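You operate a simulated robot arm through the tools that you are given. There is no shell and no other tool. Be economical: measure what you need, move in short steps, check, and stop when the job is done.

You run a simulated robot arm. Do the job below in one go: nothing can be reset, and whatever is moved stays where it is left.

Task
Fetch the green tape roll from cabinet drawer 1 on to the ledge.
Fine: the drawer is latched; shut and latch it again; the other roll stays.

Only the result counts: the job must be done as asked and must still hold three seconds after the hand-in. Knocking over, shifting, dropping, spilling or breaking anything else fails it.

Robot
A 7-joint arm with a two-finger parallel gripper, fixed in place. Base frame: the origin is at the foot of the arm, x ahead of it, y to its left, z up. Units: cm, degrees, N and s.
Its first joint turns from -166.0 to 166.0 degrees. Payload 4.4 kg.
The tool frame sits at the grasp point between the pads (the TCP): z along the fingers, y along the line on which they close. The tips reach 2.3 cm beyond it. The gripper opens to 9.4 cm. The fingers are 3.8 cm wide and 1 cm thick; the gripper's body (5.4 by 9.6 cm) begins 3.9 cm behind the TCP.
Orientation is that of the tool frame in the base frame, as a unit quaternion [w, x, y, z]. With the fingers straight down and closing along the base's y, the tool's x points along the base's -x, its y along +y and its z along -z.

Tools
- The arm moves only by the tool send_rows. Its argument "plan" is a list of rows, each a list of 7 numbers: the turn, a rotation vector about the tool's x, y, z in degrees, then the shift along the tool's x, y, z in cm, then the opening in per cent of the stroke, from 0 (shut) to 100 (fully open). In form: [[rx, ry, rz, dx, dy, dz, claw], ...]. A call has 1 to 10 rows; each row shifts and turns the commanded pose from where the row before left it, along the tool's axes as they then stand. A row lasts 0.2 s, in which the tool goes at most 5 cm and 8.6 degrees; a call with a longer step from one row to the next is refused whole, and so is a gripper value outside its range. Where a pose cannot be reached the arm comes as near as it can. A force on the tool above 90 N (or 10 N above the force at the start of the call, whichever is more), or a blocked arm, ends the call early, and 0.2 s more pass. Each finger travels about 7.2 cm/s and halts on what it meets, pressing with about 21 N; the grip force reading is that of the motor and also rises with nothing between the fingers. The clock runs only during rows and for 0.2 s after the last one: add rows that do not move to give the fingers time. It gives the time, the measured TCP pose, the force on the tool (base axes), the opening and the grip force at its end, in the units of the frame above (readings bear some noise).
- Cameras (640 x 400 px; columns grow to the right, rows downward): "scene" is fixed at [5.1, -50.03, 132.15]; the picture's right is [0.48, -0.88, 0.00], its down [-0.21, -0.12, -0.97] and it looks along [0.85, 0.47, -0.24] (base axes); focal length 310 px, centre (320, 200). "wrist" rides on the gripper at [8.6, 1.6, -7.5] in the tool frame; the picture's right is [-0.18, 0.98, 0.00], its down [-0.58, -0.11, -0.81] and it looks along [-0.79, -0.15, 0.59] (tool axes); focal length 243 px, centre (320, 200). There is no depth. A picture from a camera that has moved, and an enlarged one, comes with that camera's place and axes in the base frame and with its lens.
- get_image(camera): a new picture of that camera. It takes no simulated time.
- zoom(camera, box): a new picture of the part [left, top, right, bottom] of that camera's present view, enlarged. It takes no simulated time.
- finish_job(): hands the job in; it is judged then, once.

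Go step by step. Nothing tells you positions but the pictures and the camera data: compare them with the known pose of the tool, close in by small moves and look again before you grip or let go. The budget is 120 turns and 76 pictures, counting those below and the enlarged ones. Unless the task says otherwise, let go and move clear before handing in, and close with one line.

The tools are called after "Call:" as a command line: name --pt "numbers of a row" for each row, then --argument value for the rest, lists and objects as JSON in quotes. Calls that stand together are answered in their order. send_rows: Moves the arm, as the interface text tells. Its arguments: {"type":"object","properties":{"plan":{"type":"array"}},"required":["plan"]} The other tools are called the same way: get_image (camera) takes a picture; zoom (camera, box) takes an enlarged picture of a part of a camera's view; finish_job () hands the job in.

At the start:

```text
clock: 0.0
eef_pos: [60.97, 21.52, 112.09]
tcp_rot: [0.0, 0.001, 1.0, 0.0]
force: [0.5, 0.3, 0.2]
width: 9.39
gripper_force: 0.0
```

scene: 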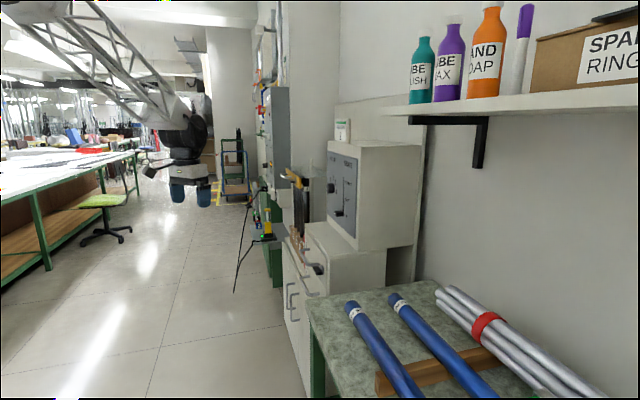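
wrist: 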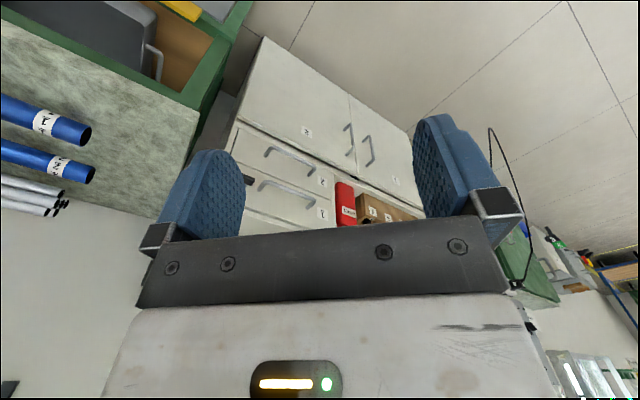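

I see a cabinet against the wall at the right of the tool, with drawers and handles, but need a closer view. I'll zoom both cameras.

Call:
zoom --camera "scene" --box '[230, 120, 430, 330]'

Call:
zoom --camera "wrist" --box '[200, 30, 450, 240]'

```text
1.90 times, centred on (330, 225) of scene
camera zoom: at [5.1, -50.03, 132.15], right [0.48, -0.88, 0.0], down [-0.21, -0.12, -0.97], along [0.85, 0.47, -0.24], focal length 590 px, centre (301, 152)
```

zoom: 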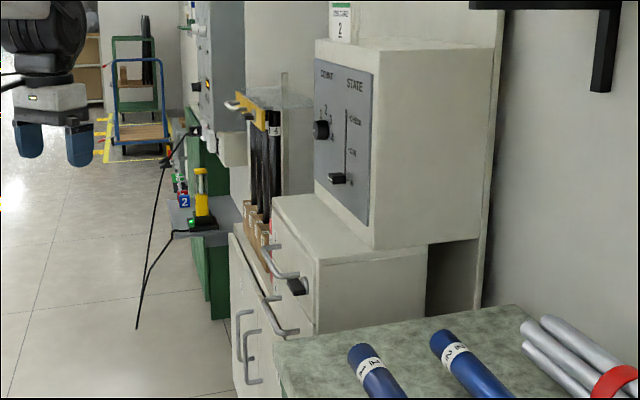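

```text
1.90 times, centred on (325, 135) of wrist
camera zoom: at [52.3, 23.1, 119.52], right [0.18, 0.98, 0.0], down [0.58, -0.11, 0.81], along [0.79, -0.15, -0.59], focal length 462 px, centre (310, 324)
```

zoom: 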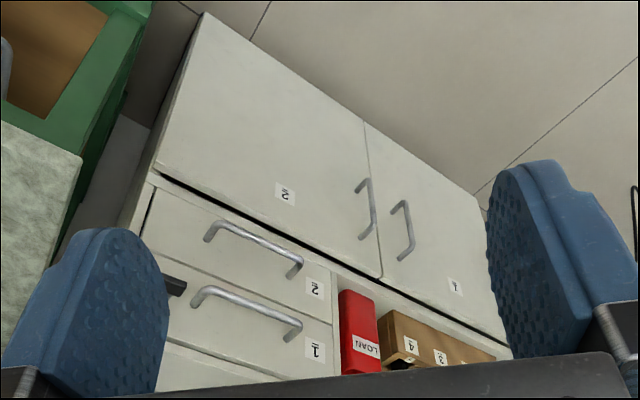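

Cabinet's front seems to face toward (-0.83, 0.56), with drawer 1's handle from about (94.5,0,82.6) to (102.4,12,82.7) and a dark latch near its near end. I'll zoom on the latch and the surroundings.

Call:
zoom --camera "scene" --box '[280, 215, 360, 265]'

Call:
send_rows --pt "0 0 8 -3 0 0 100" --pt "0 0 8 0 0 0 100" --pt "0 0 8 0 0 0 100" --pt "0 0 8 0 0 0 100"

Call:
get_image --camera "wrist"

```text
8.00 times, centred on (320, 240) of scene
camera zoom: at [5.1, -50.03, 132.15], right [0.48, -0.88, 0.0], down [-0.21, -0.12, -0.97], along [0.85, 0.47, -0.24], focal length 2478 px, centre (320, -120)
```

zoom: 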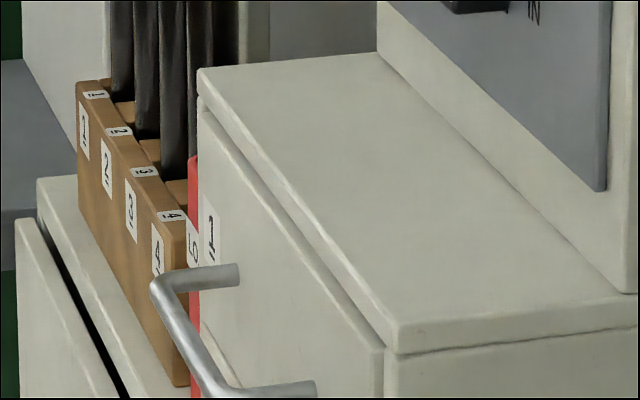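

```text
clock: 1.0
eef_pos: [63.84, 21.48, 112.1]
tcp_rot: [0.0, 0.277, 0.961, 0.0]
force: [-0.9, 0.7, 0.1]
width: 9.39
gripper_force: 0.0
```

```text
70 pictures are left
camera wrist: at [57.49, 27.45, 119.48], right [0.68, 0.74, 0.0], down [0.43, -0.4, 0.81], along [0.59, -0.55, -0.59], focal length 243 px, centre (320, 200)
```

wrist: 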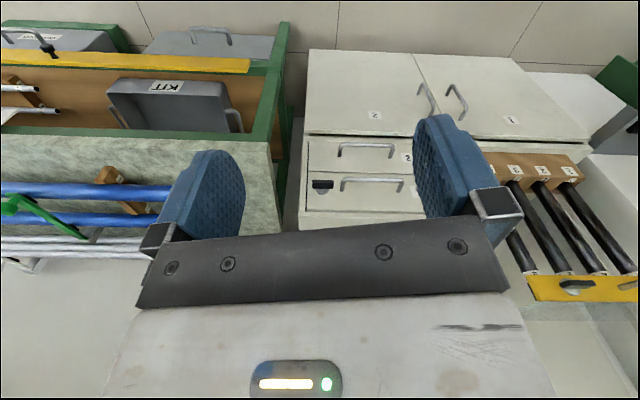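

Now the camera looks nearly square at the cabinet. I'll zoom on drawer 1 and the latch.

Call:
zoom --camera "wrist" --box '[290, 130, 430, 220]'

Call:
zoom --camera "scene" --box '[280, 240, 360, 300]'

Call:
get_image --camera "scene"

```text
4.44 times, centred on (360, 175) of wrist
camera zoom: at [57.49, 27.45, 119.48], right [0.68, 0.74, 0.0], down [0.43, -0.4, 0.81], along [0.59, -0.55, -0.59], focal length 1078 px, centre (142, 311)
```

zoom: 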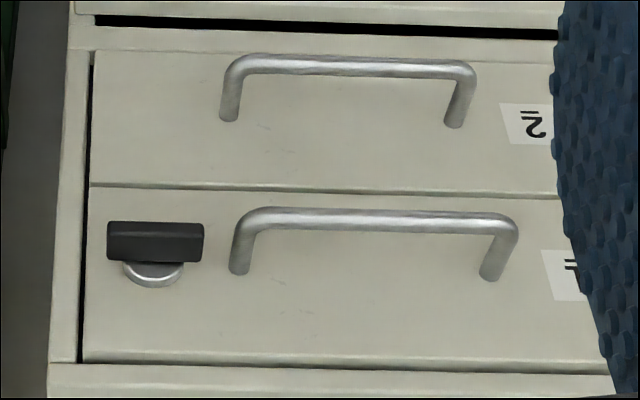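

```text
6.67 times, centred on (320, 270) of scene
camera zoom: at [5.1, -50.03, 132.15], right [0.48, -0.88, 0.0], down [-0.21, -0.12, -0.97], along [0.85, 0.47, -0.24], focal length 2065 px, centre (320, -267)
```

zoom: 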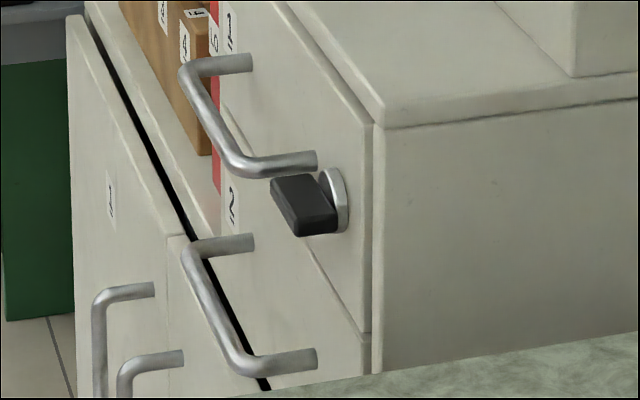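

```text
67 pictures are left
```

scene: 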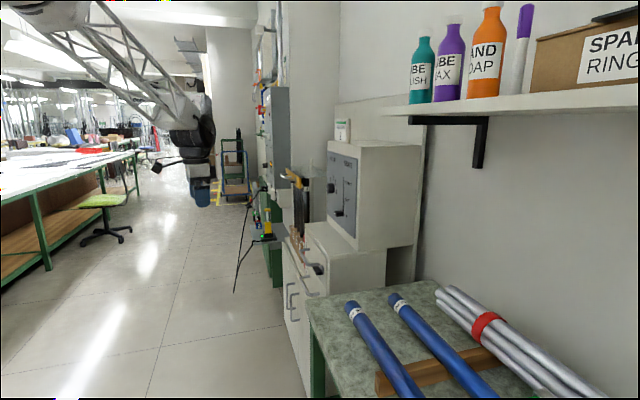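

The latch is a quarter-turn knob (bar now horizontal) at the near end of drawer 1's front. I still have to find the ledge, so I look around to the left.

Call:
send_rows --pt "0 0 -8.5 0 0 0 100" --pt "0 0 -8.5 0 0 0 100" --pt "0 0 -8.5 0 0 0 100" --pt "0 0 -8.5 0 0 0 100" --pt "0 0 -8.5 0 0 0 100" --pt "0 0 -8.5 0 0 0 100" --pt "0 0 -8.5 0 0 0 100" --pt "0 0 -8.5 0 0 0 100"

Call:
get_image --camera "wrist"

Call:
zoom --camera "scene" --box '[200, 60, 440, 210]'

```text
clock: 2.8
eef_pos: [63.98, 21.6, 112.12]
tcp_rot: [-0.001, -0.31, 0.951, 0.0]
force: [0.5, -1.2, 0.5]
width: 9.4
gripper_force: 0.0
```

```text
66 pictures are left
camera wrist: at [56.05, 17.69, 119.55], right [-0.43, 0.9, 0.0], down [0.53, 0.26, 0.81], along [0.73, 0.35, -0.59], focal length 243 px, centre (320, 200)
```

wrist: 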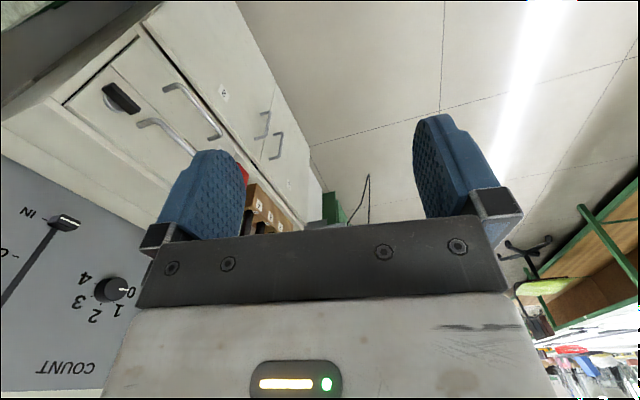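

```text
2.67 times, centred on (320, 135) of scene
camera zoom: at [5.1, -50.03, 132.15], right [0.48, -0.88, 0.0], down [-0.21, -0.12, -0.97], along [0.85, 0.47, -0.24], focal length 826 px, centre (320, 373)
```

zoom: 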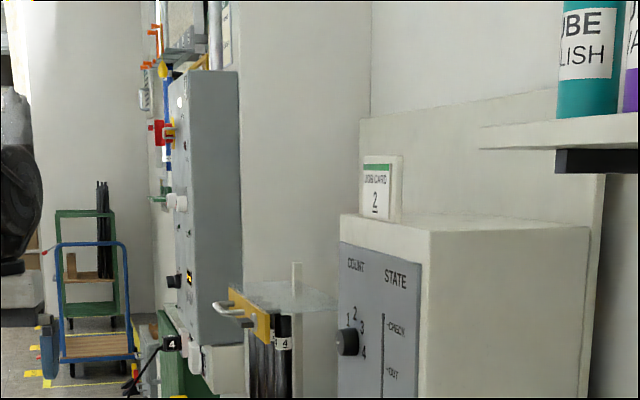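

The panel box sits on the cabinet above the drawers. I look to the right side next for further candidates for the ledge.

Call:
send_rows --pt "0 0 8.5 0 0 0 100" --pt "0 0 8.5 0 0 0 100" --pt "0 0 8.5 0 0 0 100" --pt "0 0 8.5 0 0 0 100" --pt "0 0 8.5 0 0 0 100" --pt "0 0 8.5 0 0 0 100" --pt "0 0 8.5 0 0 0 100" --pt "0 0 8.5 0 0 0 100" --pt "0 0 8.5 0 0 0 100" --pt "0 0 8.5 0 0 0 100"

Call:
send_rows --pt "0 8 0 0 0 0 100" --pt "0 8 0 0 0 0 100" --pt "0 8 0 0 0 0 100" --pt "0 8 0 0 0 0 100"

Call:
get_image --camera "wrist"

```text
clock: 5.0
eef_pos: [64.03, 21.47, 112.09]
tcp_rot: [0.0, 0.416, 0.91, -0.001]
force: [0.0, -0.2, 0.2]
width: 9.42
gripper_force: 0.1
```

```text
clock: 6.0
eef_pos: [63.92, 21.57, 111.97]
tcp_rot: [-0.251, 0.398, 0.875, 0.114]
force: [0.0, -0.6, -0.4]
width: 9.38
gripper_force: 0.1
```

```text
64 pictures are left
camera wrist: at [62.97, 25.13, 123.0], right [0.84, 0.53, -0.1], down [0.52, -0.77, 0.37], along [0.12, -0.37, -0.92], focal length 243 px, centre (320, 200)
```

wrist: 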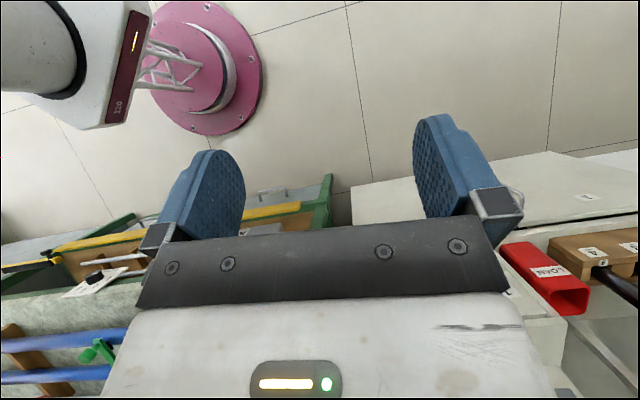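

The tilt went the wrong way; I reverse it to look up along the wall.

Call:
send_rows --pt "0 -8.5 0 0 0 0 100" --pt "0 -8.5 0 0 0 0 100" --pt "0 -8.5 0 0 0 0 100" --pt "0 -8.5 0 0 0 0 100" --pt "0 -8.5 0 0 0 0 100" --pt "0 -8.5 0 0 0 0 100" --pt "0 -8.5 0 0 0 0 100"

Call:
get_image --camera "wrist"

```text
clock: 7.6
eef_pos: [63.96, 21.5, 112.09]
tcp_rot: [0.218, 0.402, 0.884, -0.099]
force: [0.7, -0.3, 1.3]
width: 9.42
gripper_force: 0.0
```

```text
63 pictures are left
camera wrist: at [57.86, 30.94, 114.65], right [0.85, 0.52, 0.09], down [0.01, -0.18, 0.98], along [0.53, -0.83, -0.16], focal length 243 px, centre (320, 200)
```

wrist: 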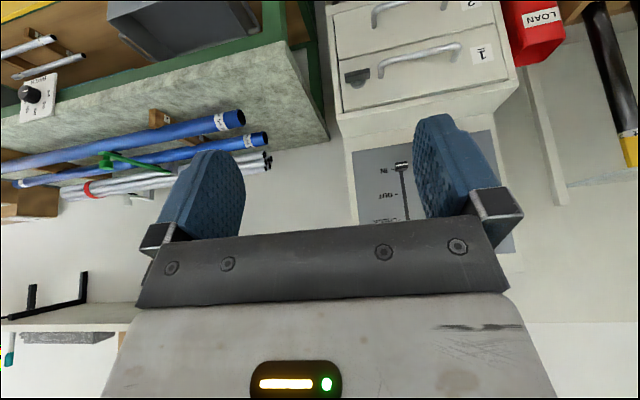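

A wall shelf also appears at upper right of the room. I'll zoom there and on the cabinet top to decide which is the ledge.

Call:
zoom --camera "wrist" --box '[0, 260, 160, 380]'

Call:
zoom --camera "scene" --box '[380, 0, 640, 180]'

Call:
zoom --camera "wrist" --box '[320, 0, 640, 240]'

```text
3.33 times, centred on (80, 320) of wrist
camera zoom: at [57.86, 30.94, 114.65], right [0.85, 0.52, 0.09], down [0.01, -0.18, 0.98], along [0.53, -0.83, -0.16], focal length 809 px, centre (1120, -200)
```

zoom: 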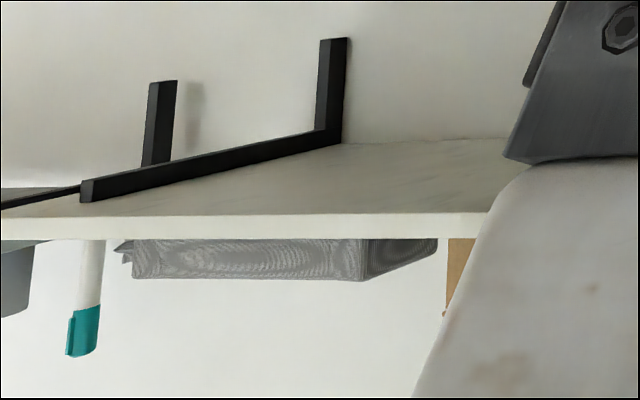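

```text
2.22 times, centred on (510, 90) of scene
camera zoom: at [5.1, -50.03, 132.15], right [0.48, -0.88, 0.0], down [-0.21, -0.12, -0.97], along [0.85, 0.47, -0.24], focal length 688 px, centre (-102, 444)
```

zoom: 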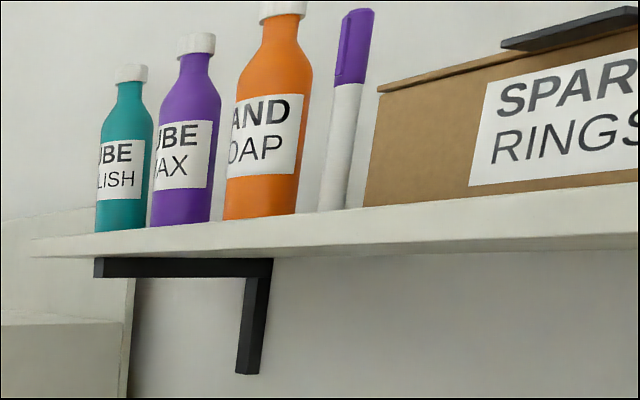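

```text
1.67 times, centred on (480, 120) of wrist
camera zoom: at [57.86, 30.94, 114.65], right [0.85, 0.52, 0.09], down [0.01, -0.18, 0.98], along [0.53, -0.83, -0.16], focal length 404 px, centre (53, 333)
```

zoom: 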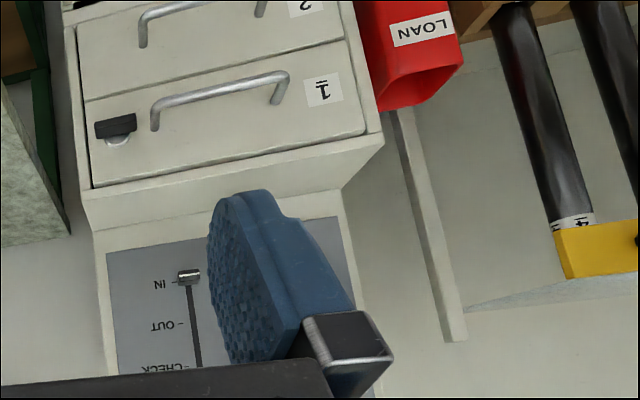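

I take the ledge to be the ~11 cm deep strip on top of the cabinet in front of the panel box (z≈88–90). The face runs at 45°, knob ≈(90.3,-2.2,82.7), handle centre ≈(96.6,7.6,82.6). I now level the tool toward the face.

Call:
send_rows --pt "-1.8 0 -3.45 0 0 0 100" --pt "0 -7.8 0 0 0 0 100" --pt "0 -7.8 0 0 0 0 100" --pt "0 -7.8 0 0 0 0 100" --pt "0 -7.8 0 0 0 0 100" --pt "0 -7.8 0 0 0 0 100" --pt "0 -7.8 0 0 0 0 100" --pt "0 -7.8 0 0 0 0 100" --pt "0 -7.8 0 0 0 0 100"

Call:
send_rows --pt "0 0 8.5 0 0 0 100" --pt "0 0 8.5 0 0 0 100" --pt "0 0 8.5 0 0 0 100" --pt "0 0 8.5 0 0 0 100" --pt "0 0 8.5 0 0 0 100" --pt "0 0 8.5 0 0 0 100" --pt "0 0 8.5 0 0 0 100" --pt "0 0 8.5 0 0 0 100" --pt "0 0 8.5 0 0 0 100" --pt "0 0 8.5 0 0 0 100"

Call:
send_rows --pt "0 0 5 0 0 0 100" --pt "0 0 0 0 0 0 100" --pt "0 0 0 0 0 0 100"

Call:
get_image --camera "wrist"

```text
clock: 9.6
eef_pos: [63.98, 21.51, 112.09]
tcp_rot: [0.654, 0.271, 0.653, -0.27]
force: [-1.2, -0.5, 0.1]
width: 9.38
gripper_force: 0.0
```

```text
clock: 11.8
eef_pos: [63.94, 21.48, 112.04]
tcp_rot: [0.703, 0.549, 0.446, 0.072]
force: [1.0, -0.2, 0.5]
width: 9.38
gripper_force: 0.1
out of reach, approached as far as the arm can: row 8, 9, 10
```

```text
clock: 12.6
eef_pos: [63.98, 21.44, 112.09]
tcp_rot: [0.703, 0.549, 0.447, 0.072]
force: [-1.2, -0.1, -0.4]
width: 9.42
gripper_force: 0.0
out of reach, approached as far as the arm can: row 1
```

```text
59 pictures are left
camera wrist: at [64.42, 32.48, 108.66], right [0.27, 0.27, 0.92], down [-0.96, 0.19, 0.23], along [-0.11, -0.94, 0.31], focal length 243 px, centre (320, 200)
```

wrist: 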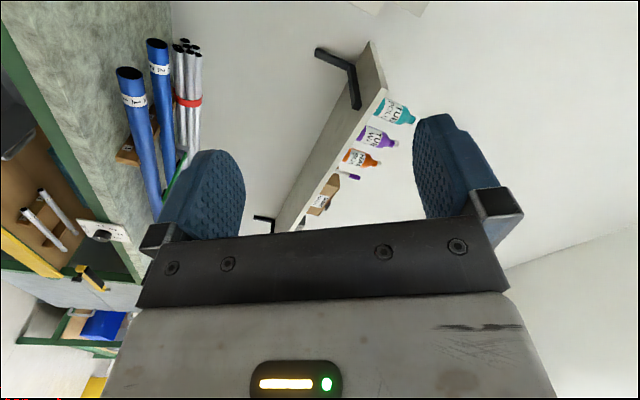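

The roll hits a joint limit that way; I'll roll the other way instead.

Call:
send_rows --pt "0 0 -8.5 0 0 0 100" --pt "0 0 -8.5 0 0 0 100" --pt "0 0 -8.5 0 0 0 100" --pt "0 0 -8.5 0 0 0 100" --pt "0 0 -8.5 0 0 0 100" --pt "0 0 -8.5 0 0 0 100" --pt "0 0 -8.5 0 0 0 100" --pt "0 0 -8.5 0 0 0 100" --pt "0 0 -8.5 0 0 0 100" --pt "0 0 -8.5 0 0 0 100"

```text
clock: 14.8
eef_pos: [63.84, 21.61, 112.09]
tcp_rot: [0.566, 0.104, 0.7, -0.424]
force: [0.1, 0.9, -0.2]
width: 9.4
gripper_force: 0.0
```

Continuing the roll, it follows now.

Call:
send_rows --pt "0 0 -8 0 0 0 100" --pt "0 0 -8 0 0 0 100" --pt "0 0 -8 0 0 0 100" --pt "0 0 -8 0 0 0 100" --pt "0 0 -8 0 0 0 100" --pt "0 0 -8 0 0 0 100" --pt "0 0 -8 0 0 0 100" --pt "0 0 -6 0 0 0 100" --pt "0 0 0 0 0 0 100"

```text
clock: 16.8
eef_pos: [64.04, 21.55, 112.11]
tcp_rot: [-0.267, 0.273, -0.653, 0.654]
force: [0.0, 1.0, 1.0]
width: 9.38
gripper_force: 0.0
```

Now descend to knob height, staying well out from the face.

Call:
send_rows --pt "0 0 0 -0.23 3.675 0.8 100" --pt "0 0 0 -0.23 3.675 0.8 100" --pt "0 0 0 -0.23 3.675 0.8 100" --pt "0 0 0 -0.23 3.675 0.8 100" --pt "0 0 0 -0.23 3.675 0.8 100" --pt "0 0 0 -0.23 3.675 0.8 100" --pt "0 0 0 -0.23 3.675 0.8 100" --pt "0 0 0 -0.23 3.675 0.8 100" --pt "0 0 0 0 0 0 100"

Call:
get_image --camera "wrist"

Call:
get_image --camera "scene"

```text
clock: 18.8
eef_pos: [69.71, 18.21, 82.58]
tcp_rot: [-0.268, 0.273, -0.653, 0.654]
force: [0.8, -0.5, 0.0]
width: 9.4
gripper_force: 0.1
```

```text
58 pictures are left
camera wrist: at [58.26, 17.36, 81.01], right [0.13, 0.13, -0.98], down [-0.16, 0.98, 0.11], along [0.98, 0.14, 0.14], focal length 243 px, centre (320, 200)
```

wrist: 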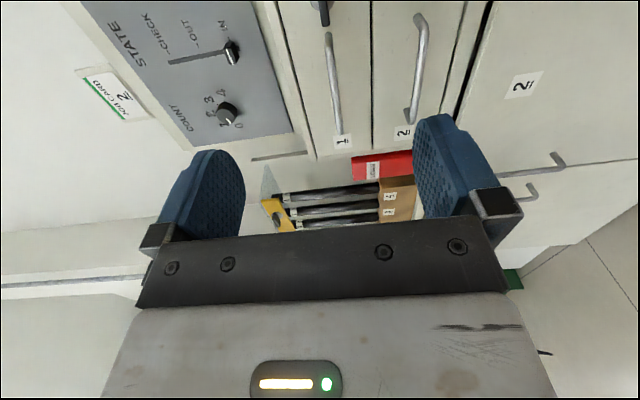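

```text
57 pictures are left
```

scene: 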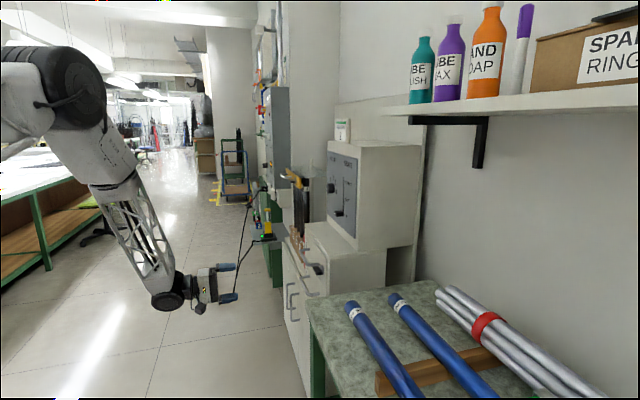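

Pose is good and aligned. I advance toward the knob and look again.

Call:
send_rows --pt "0 0 0 0 0 4 100" --pt "0 0 0 0 0 4 100" --pt "0 0 0 0 0 4 100" --pt "0 0 0 0 0 4 50" --pt "0 0 0 0 0 2 50"

Call:
get_image --camera "wrist"

Call:
zoom --camera "scene" --box '[240, 220, 360, 310]'

```text
clock: 20.0
eef_pos: [82.37, 5.34, 82.53]
tcp_rot: [-0.268, 0.273, -0.653, 0.654]
force: [0.3, 0.2, -0.3]
width: 4.7
gripper_force: 0.1
```

```text
56 pictures are left
camera wrist: at [71.0, 4.54, 80.98], right [0.13, 0.13, -0.98], down [-0.16, 0.98, 0.11], along [0.98, 0.14, 0.14], focal length 243 px, centre (320, 200)
```

wrist: 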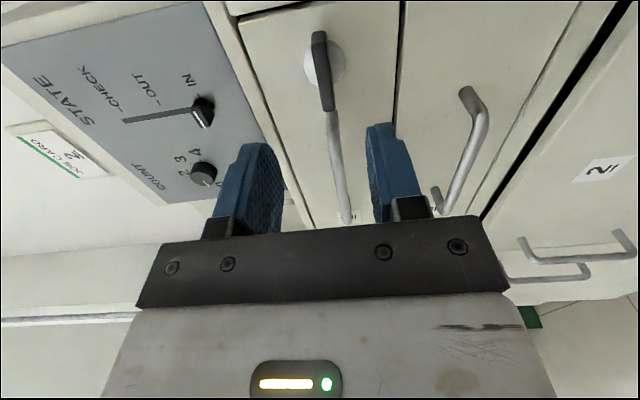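

```text
4.44 times, centred on (300, 265) of scene
camera zoom: at [5.1, -50.03, 132.15], right [0.48, -0.88, 0.0], down [-0.21, -0.12, -0.97], along [0.85, 0.47, -0.24], focal length 1376 px, centre (409, -89)
```

zoom: 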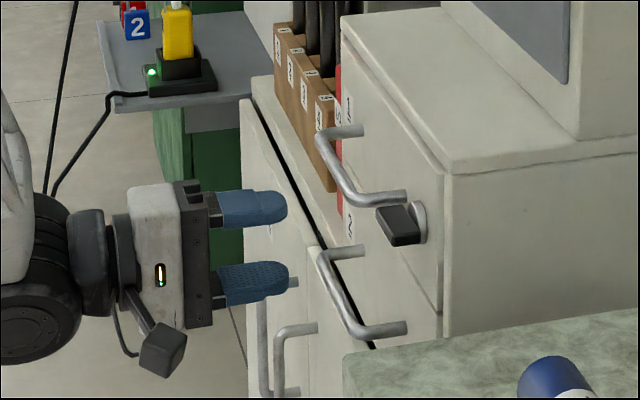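

Knob centre computes to about (90.1,-2.1,82.3), in line with the tool. I advance 9.5 cm so the fingers straddle the bar.

Call:
send_rows --pt "0 0 0 0 0 3 50" --pt "0 0 0 0 0 3 50" --pt "0 0 0 0 0 2 50" --pt "0 0 0 0 0 1.5 50" --pt "0 0 0 0 0 0 50"

Call:
get_image --camera "wrist"

Call:
zoom --camera "scene" --box '[260, 230, 360, 305]'

```text
clock: 21.2
eef_pos: [88.99, -1.32, 82.61]
tcp_rot: [0.269, -0.272, 0.654, -0.653]
force: [0.2, 0.7, 0.7]
width: 4.69
gripper_force: 0.0
```

```text
54 pictures are left
camera wrist: at [77.68, -2.17, 81.01], right [0.12, 0.13, -0.98], down [-0.16, 0.98, 0.11], along [0.98, 0.14, 0.14], focal length 243 px, centre (320, 200)
```

wrist: 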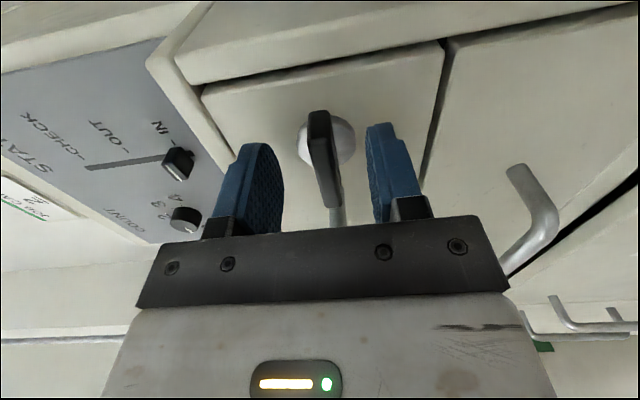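

```text
5.33 times, centred on (310, 268) of scene
camera zoom: at [5.1, -50.03, 132.15], right [0.48, -0.88, 0.0], down [-0.21, -0.12, -0.97], along [0.85, 0.47, -0.24], focal length 1652 px, centre (373, -160)
```

zoom: 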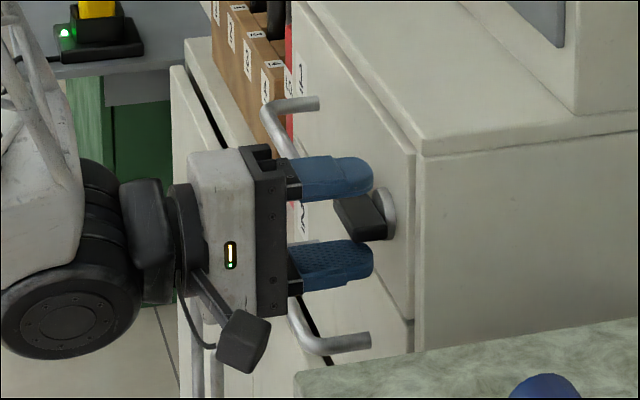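

The fingers straddle the bar, centred. I close on it.

Call:
send_rows --pt "0 0 0 0 0 0.3 50" --pt "0 0 0 0 0 0 0" --pt "0 0 0 0 0 0 0" --pt "0 0 0 0 0 0 0"

```text
clock: 22.2
eef_pos: [89.21, -1.47, 82.33]
tcp_rot: [0.267, -0.274, 0.654, -0.653]
force: [8.1, 8.6, -33.3]
width: 1.1
gripper_force: 44.7
```

Bar gripped (1.1 cm). I ease off the vertical load and try turning a little clockwise, watching force.

Call:
send_rows --pt "0 0 0 0 0.25 0 0" --pt "0 0 5 0 0 0 0" --pt "0 0 5 0 0 0 0" --pt "0 0 5 0 0 0 0" --pt "0 0 0 0 0 0 0"

Call:
zoom --camera "scene" --box '[260, 230, 360, 305]'

```text
clock: 23.4
eef_pos: [89.2, -1.51, 82.1]
tcp_rot: [0.351, -0.185, 0.684, -0.613]
force: [4.9, 3.6, -38.4]
width: 1.1
gripper_force: 45.3
```

```text
5.33 times, centred on (310, 268) of scene
camera zoom: at [5.1, -50.03, 132.15], right [0.48, -0.88, 0.0], down [-0.21, -0.12, -0.97], along [0.85, 0.47, -0.24], focal length 1652 px, centre (373, -160)
```

zoom: 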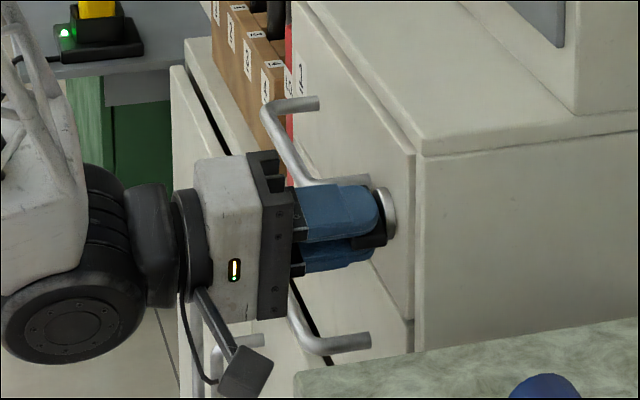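

The turn followed by ~15° without rising force. I lower slightly to relieve the load and keep turning.

Call:
send_rows --pt "0 0 0 0.08 0.29 0 0" --pt "0 0 6 0 0 0 0" --pt "0 0 6 0 0 0 0" --pt "0 0 6 0 0 0 0" --pt "0 0 6 0 0 0 0" --pt "0 0 0 0 0 0 0"

Call:
zoom --camera "scene" --box '[280, 235, 340, 280]'

Call:
get_image --camera "wrist"

```text
clock: 24.8
eef_pos: [89.27, -1.44, 82.02]
tcp_rot: [0.471, -0.039, 0.707, -0.526]
force: [17.1, 16.4, -23.0]
width: 1.08
gripper_force: 44.6
```

```text
8.89 times, centred on (310, 258) of scene
camera zoom: at [5.1, -50.03, 132.15], right [0.48, -0.88, 0.0], down [-0.21, -0.12, -0.97], along [0.85, 0.47, -0.24], focal length 2753 px, centre (409, -311)
```

zoom: 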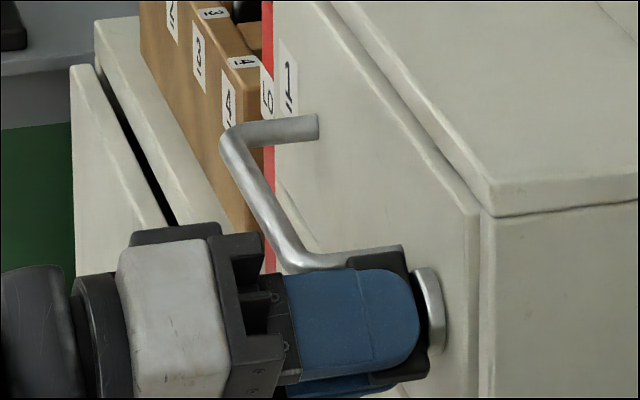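

```text
50 pictures are left
camera wrist: at [79.98, -0.21, 75.32], right [0.54, 0.54, -0.65], down [-0.3, 0.84, 0.45], along [0.79, -0.05, 0.61], focal length 243 px, centre (320, 200)
```

wrist: 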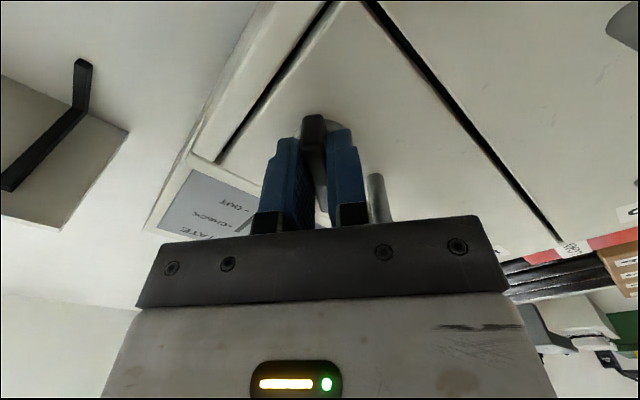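

The knob turns with the fingers. I complete the quarter turn.

Call:
send_rows --pt "0 0 7 0 0 0 0" --pt "0 0 7 0 0 0 0" --pt "0 0 7 0 0 0 0" --pt "0 0 7 0 0 0 0" --pt "0 0 7 0 0 0 0" --pt "0 0 7 0 0 0 0" --pt "0 0 7 0 0 0 0" --pt "0 0 2.5 0 0 0 0" --pt "0 0 0 0 0 0 0"

Call:
zoom --camera "scene" --box '[270, 230, 350, 290]'

```text
clock: 25.6
eef_pos: [89.34, -1.28, 81.98]
tcp_rot: [0.56, 0.09, 0.703, -0.43]
force: [21.6, 19.3, -11.4]
width: 1.1
gripper_force: 45.0
stopped in row 4: the force on the tool passed its limit (the readings are from after the stop); the commanded pose is now the measured one
```

```text
6.67 times, centred on (310, 260) of scene
camera zoom: at [5.1, -50.03, 132.15], right [0.48, -0.88, 0.0], down [-0.21, -0.12, -0.97], along [0.85, 0.47, -0.24], focal length 2065 px, centre (387, -200)
```

zoom: 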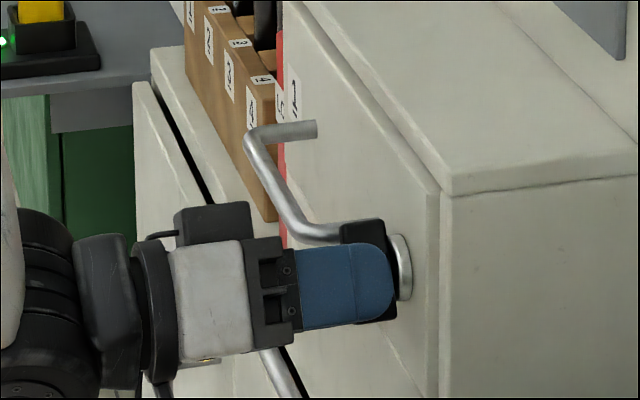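

About 60° turned, with a side load toward +u, so my rotation axis is slightly off. I shift a bit and continue.

Call:
send_rows --pt "0 0 0 -0.11 0.4 0 0" --pt "0 0 5 0 0 0 0" --pt "0 0 5 0 0 0 0" --pt "0 0 5 0 0 0 0" --pt "0 0 5 0 0 0 0" --pt "0 0 0 0 0 0 0"

```text
clock: 27.1
eef_pos: [89.41, -1.23, 81.79]
tcp_rot: [0.626, 0.21, 0.677, -0.326]
force: [-49.3, -53.5, 12.3]
width: 1.1
gripper_force: 44.8
```

Now at 80°, load reversed; I shift back half and finish the last 10°.

Call:
send_rows --pt "0 0 0 0.04 -0.25 0 0" --pt "0 0 5 0 0 0 0" --pt "0 0 5 0 0 0 0" --pt "0 0 0 0 0 0 0"

Call:
zoom --camera "scene" --box '[270, 230, 350, 290]'

```text
clock: 28.1
eef_pos: [89.49, -1.11, 81.75]
tcp_rot: [0.652, 0.268, 0.655, -0.27]
force: [13.6, 14.7, -18.6]
width: 1.11
gripper_force: 44.3
```

```text
6.67 times, centred on (310, 260) of scene
camera zoom: at [5.1, -50.03, 132.15], right [0.48, -0.88, 0.0], down [-0.21, -0.12, -0.97], along [0.85, 0.47, -0.24], focal length 2065 px, centre (387, -200)
```

zoom: 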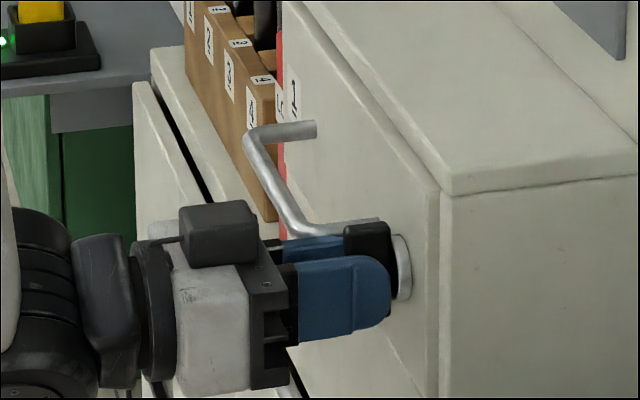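

The knob bar now stands vertical. I open slightly, back straight off and look.

Call:
send_rows --pt "0 0 0 0 0 0 24" --pt "0 0 0 0 0 0 24" --pt "0 0 0 0 0 -2 24" --pt "0 0 0 0 0 -3 24" --pt "0 0 0 0 0 -3 50" --pt "0 0 0 0 0 0 50"

Call:
zoom --camera "scene" --box '[250, 220, 370, 310]'

Call:
get_image --camera "wrist"

```text
clock: 29.4
eef_pos: [83.67, 4.4, 81.84]
tcp_rot: [0.652, 0.268, 0.655, -0.271]
force: [-0.5, 1.0, 0.0]
width: 4.7
gripper_force: 0.0
```

```text
4.44 times, centred on (310, 265) of scene
camera zoom: at [5.1, -50.03, 132.15], right [0.48, -0.88, 0.0], down [-0.21, -0.12, -0.97], along [0.85, 0.47, -0.24], focal length 1376 px, centre (364, -89)
```

zoom: 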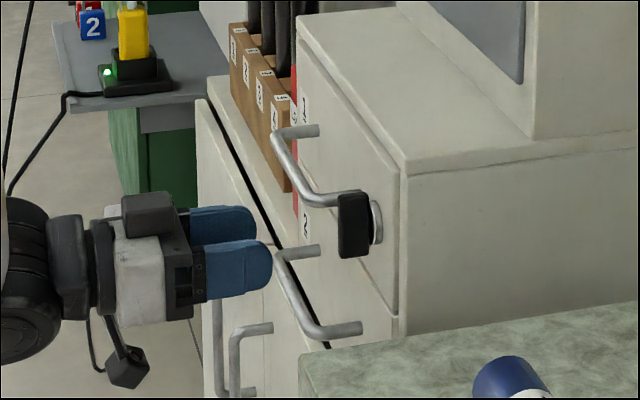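

```text
46 pictures are left
camera wrist: at [79.51, 10.78, 73.21], right [0.69, 0.7, 0.18], down [-0.65, 0.49, 0.58], along [0.32, -0.52, 0.79], focal length 243 px, centre (320, 200)
```

wrist: 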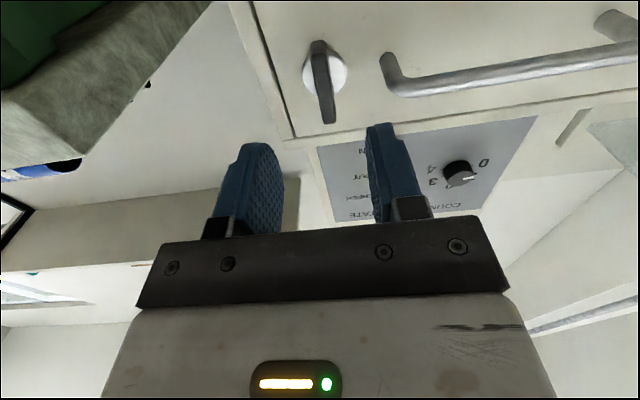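

Knob is vertical. I roll back 90° so the fingers close vertically and slide along to the handle's middle.

Call:
send_rows --pt "0 0 -8.5 0 0 -1 50" --pt "0 0 -8.5 0 0 -1 50" --pt "0 0 -8.5 0 0 0 50" --pt "0 0 -8.5 0 0 0 50" --pt "0 0 -8.5 0 0 0 50" --pt "0 0 -8.5 0 0 0 50" --pt "0 0 -8.5 0 0 0 50" --pt "0 0 -8.5 0 0 0 50" --pt "0 0 -8.5 0 0 0 50" --pt "0 0 -8.5 0 0 0 50"

Call:
send_rows --pt "0 0 -5 0 -0.4 0 50" --pt "0 0 0 -3.7 -0.3 0 50" --pt "0 0 0 -3.7 0 0 50" --pt "0 0 0 -3.7 0 0 50" --pt "0 0 0 0 0 0 50"

Call:
get_image --camera "wrist"

Call:
zoom --camera "scene" --box '[230, 200, 370, 305]'

```text
clock: 31.6
eef_pos: [82.38, 5.81, 81.97]
tcp_rot: [0.296, -0.245, 0.664, -0.642]
force: [-0.4, 0.1, 0.6]
width: 4.7
gripper_force: 0.1
```

```text
clock: 32.9
eef_pos: [90.27, 13.63, 82.47]
tcp_rot: [0.269, -0.273, 0.654, -0.653]
force: [-0.8, -0.2, -0.2]
width: 4.71
gripper_force: 0.1
```

```text
45 pictures are left
camera wrist: at [78.78, 12.74, 80.97], right [0.12, 0.13, -0.98], down [-0.16, 0.98, 0.11], along [0.98, 0.14, 0.14], focal length 243 px, centre (320, 200)
```

wrist: 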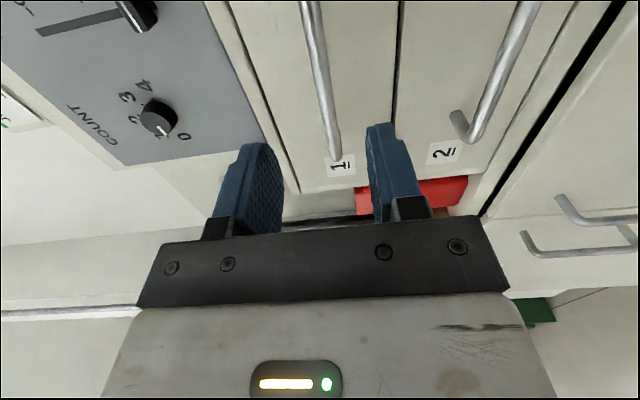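

```text
3.81 times, centred on (300, 252) of scene
camera zoom: at [5.1, -50.03, 132.15], right [0.48, -0.88, 0.0], down [-0.21, -0.12, -0.97], along [0.85, 0.47, -0.24], focal length 1180 px, centre (396, 0)
```

zoom: 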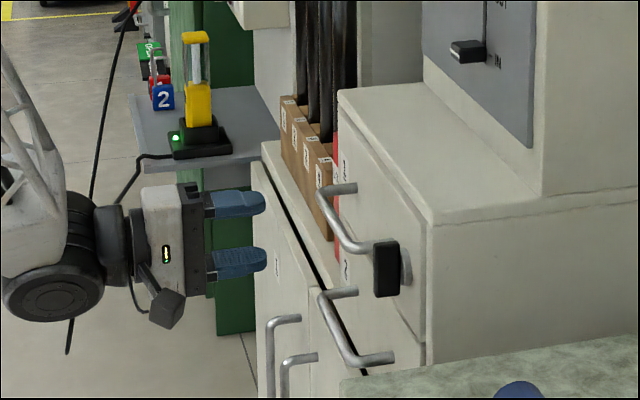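

The tool is lined up with handle 1's middle (z≈82.3). I advance 8.6 cm and grip the bar.

Call:
send_rows --pt "0 0 0 0 0.15 3 50" --pt "0 0 0 0 0 3 50" --pt "0 0 0 0 0 2.4 50" --pt "0 0 0 0 0 0 50"

Call:
zoom --camera "scene" --box '[260, 215, 360, 290]'

Call:
get_image --camera "wrist"

```text
clock: 33.9
eef_pos: [96.25, 7.64, 82.28]
tcp_rot: [-0.268, 0.273, -0.653, 0.653]
force: [1.0, -0.1, 0.4]
width: 4.71
gripper_force: 0.1
```

```text
5.33 times, centred on (310, 252) of scene
camera zoom: at [5.1, -50.03, 132.15], right [0.48, -0.88, 0.0], down [-0.21, -0.12, -0.97], along [0.85, 0.47, -0.24], focal length 1652 px, centre (373, -80)
```

zoom: 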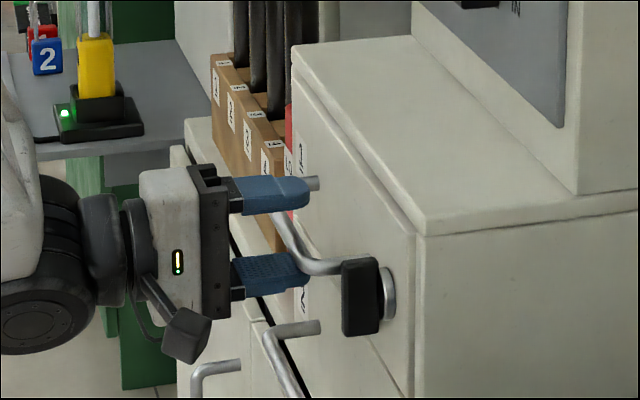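

```text
42 pictures are left
camera wrist: at [84.75, 6.76, 80.81], right [0.12, 0.13, -0.98], down [-0.16, 0.98, 0.11], along [0.98, 0.14, 0.14], focal length 243 px, centre (320, 200)
```

wrist: 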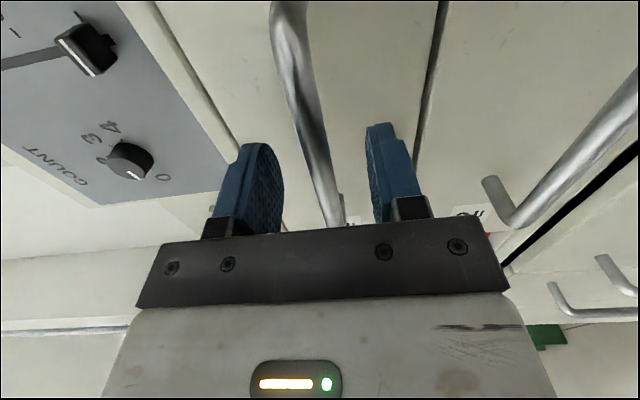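

The bar lies between the fingers. I close and pull gently 2 cm to test the latch.

Call:
send_rows --pt "0 0 0 0 0 0 0" --pt "0 0 0 0 0 0 0" --pt "0 0 0 0 0 0 0" --pt "0 0 0 0 0 -0.7 0" --pt "0 0 0 0 0 -0.7 0" --pt "0 0 0 0 0 -0.7 0" --pt "0 0 0 0 0 0 0"

Call:
zoom --camera "scene" --box '[260, 215, 360, 290]'

```text
clock: 35.5
eef_pos: [94.62, 9.14, 82.24]
tcp_rot: [0.269, -0.273, 0.653, -0.653]
force: [-6.6, -6.6, -7.2]
width: 1.22
gripper_force: 45.3
```

```text
5.33 times, centred on (310, 252) of scene
camera zoom: at [5.1, -50.03, 132.15], right [0.48, -0.88, 0.0], down [-0.21, -0.12, -0.97], along [0.85, 0.47, -0.24], focal length 1652 px, centre (373, -80)
```

zoom: 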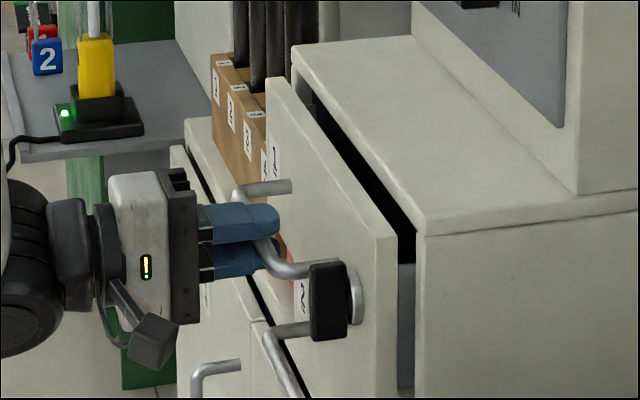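

The latch is free and the drawer moves. I pull on slowly.

Call:
send_rows --pt "0 0 0 0 0 -1 0" --pt "0 0 0 0 0 -1.5 0" --pt "0 0 0 0 0 -1.5 0" --pt "0 0 0 0 0 -1.5 0" --pt "0 0 0 0 0 -1.5 0" --pt "0 0 0 0 0 -1.5 0" --pt "0 0 0 0 0 -1.5 0" --pt "0 0 0 0 0 -1.5 0" --pt "0 0 0 0 0 -0.8 0" --pt "0 0 0 0 0 0 0"

Call:
zoom --camera "scene" --box '[220, 185, 380, 305]'

```text
clock: 37.6
eef_pos: [85.84, 18.01, 82.33]
tcp_rot: [0.27, -0.273, 0.653, -0.652]
force: [7.3, 5.6, -23.5]
width: 1.2
gripper_force: 45.4
```

```text
3.33 times, centred on (300, 245) of scene
camera zoom: at [5.1, -50.03, 132.15], right [0.48, -0.88, 0.0], down [-0.21, -0.12, -0.97], along [0.85, 0.47, -0.24], focal length 1032 px, centre (387, 50)
```

zoom: 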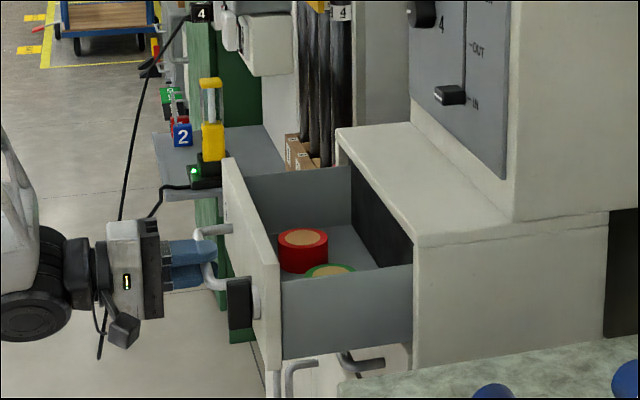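

Red and green rolls are visible. I pull 4.5 cm more for room.

Call:
send_rows --pt "0 0 0 0 0 -1.2 0" --pt "0 0 0 0 0 -1.2 0" --pt "0 0 0 0 0 -1.2 0" --pt "0 0 0 0 0 -0.9 0" --pt "0 0 0 0 0 0 0"

Call:
zoom --camera "scene" --box '[240, 210, 360, 300]'

```text
clock: 38.9
eef_pos: [82.65, 21.2, 82.42]
tcp_rot: [0.27, -0.273, 0.653, -0.653]
force: [-0.4, 0.2, 0.2]
width: 0.02
gripper_force: 42.4
```

```text
4.44 times, centred on (300, 255) of scene
camera zoom: at [5.1, -50.03, 132.15], right [0.48, -0.88, 0.0], down [-0.21, -0.12, -0.97], along [0.85, 0.47, -0.24], focal length 1376 px, centre (409, -44)
```

zoom: 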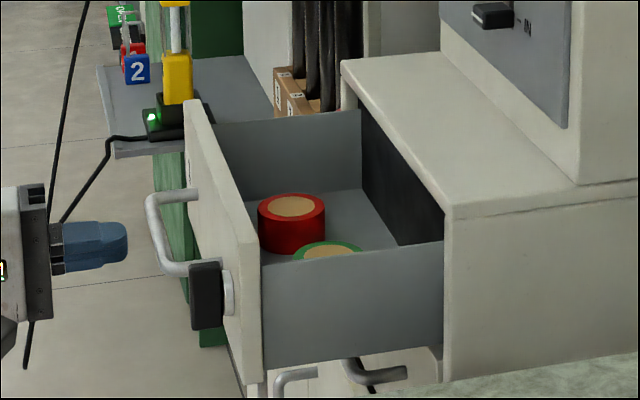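

The fingers slipped off as the drawer reached its stop (~16 cm open), which is fine. I back off, rise, and turn the tool downward to look in.

Call:
send_rows --pt "0 0 0 0 0 -4 50" --pt "0 0 0 0 -4.5 0 100" --pt "0 0 0 0 -4.5 0 100" --pt "0 0 0 0 -4.5 0 100" --pt "0 0 0 0 -4.5 0 100" --pt "0 0 0 0 -4.5 0 100" --pt "0 0 0 0 -4.5 0 100"

Call:
send_rows --pt "-8.5 0 0 0 0 0 100" --pt "-8.5 0 0 0 0 0 100" --pt "-8.5 0 0 0 0 0 100" --pt "-8.5 0 0 0 0 0 100" --pt "-8.5 0 0 0 0 0 100" --pt "-8.5 0 0 0 0 0 100" --pt "-8.5 0 0 0 0 0 100" --pt "-8.5 0 0 0 0 0 100" --pt "-8.5 0 0 0 0 0 100" --pt "-8.5 0 0 0 0 0 100"

Call:
send_rows --pt "-5 0 0 0 0 0 100" --pt "0 0 0 0 -4 0 100" --pt "0 0 0 0 -4 0 100" --pt "0 0 0 0 -4 0 100" --pt "0 0 0 0 -3 0 100" --pt "0 0 0 0 0 0 100"

Call:
get_image --camera "wrist"

```text
clock: 40.5
eef_pos: [80.11, 23.93, 109.46]
tcp_rot: [0.268, -0.274, 0.653, -0.653]
force: [-0.5, -0.7, -0.3]
width: 9.4
gripper_force: 0.0
```

```text
clock: 42.6
eef_pos: [80.05, 24.01, 109.43]
tcp_rot: [0.014, -0.383, 0.923, -0.039]
force: [-1.0, -0.9, 0.2]
width: 9.4
gripper_force: 0.0
```

```text
clock: 44.0
eef_pos: [90.58, 13.28, 109.36]
tcp_rot: [-0.003, -0.384, 0.923, 0.001]
force: [0.4, -0.2, -0.4]
width: 9.42
gripper_force: 0.0
```

```text
38 pictures are left
camera wrist: at [83.42, 8.33, 116.82], right [-0.57, 0.82, 0.0], down [0.49, 0.34, 0.8], along [0.66, 0.46, -0.6], focal length 243 px, centre (320, 200)
```

wrist: 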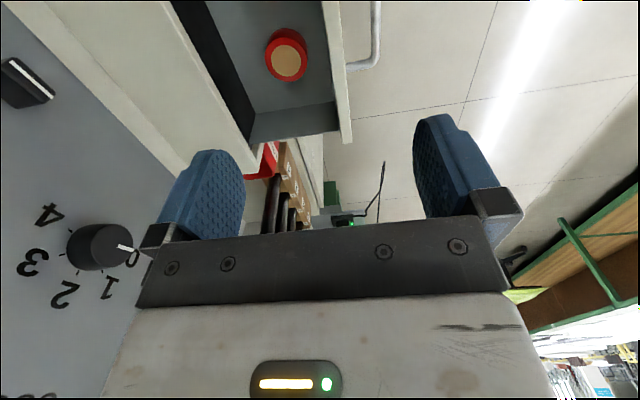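

Only the red roll is in view; I shift back along the drawer front and tilt the camera down a bit to see the green one.

Call:
send_rows --pt "0 0 0 4.5 0 0 100" --pt "0 0 0 4.5 0 0 100" --pt "0 8 0 0 0 0 100" --pt "0 8 0 0 0 0 100" --pt "0 0 0 0 0 0 100"

Call:
get_image --camera "wrist"

```text
clock: 45.2
eef_pos: [84.2, 7.06, 109.44]
tcp_rot: [-0.131, -0.38, 0.914, -0.053]
force: [0.4, -0.2, 0.0]
width: 9.41
gripper_force: 0.0
```

```text
37 pictures are left
camera wrist: at [78.74, 3.69, 118.95], right [-0.57, 0.82, -0.05], down [0.63, 0.48, 0.61], along [0.52, 0.32, -0.79], focal length 243 px, centre (320, 200)
```

wrist: 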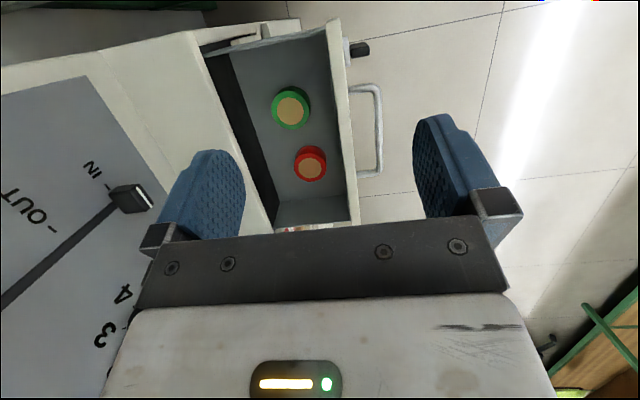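

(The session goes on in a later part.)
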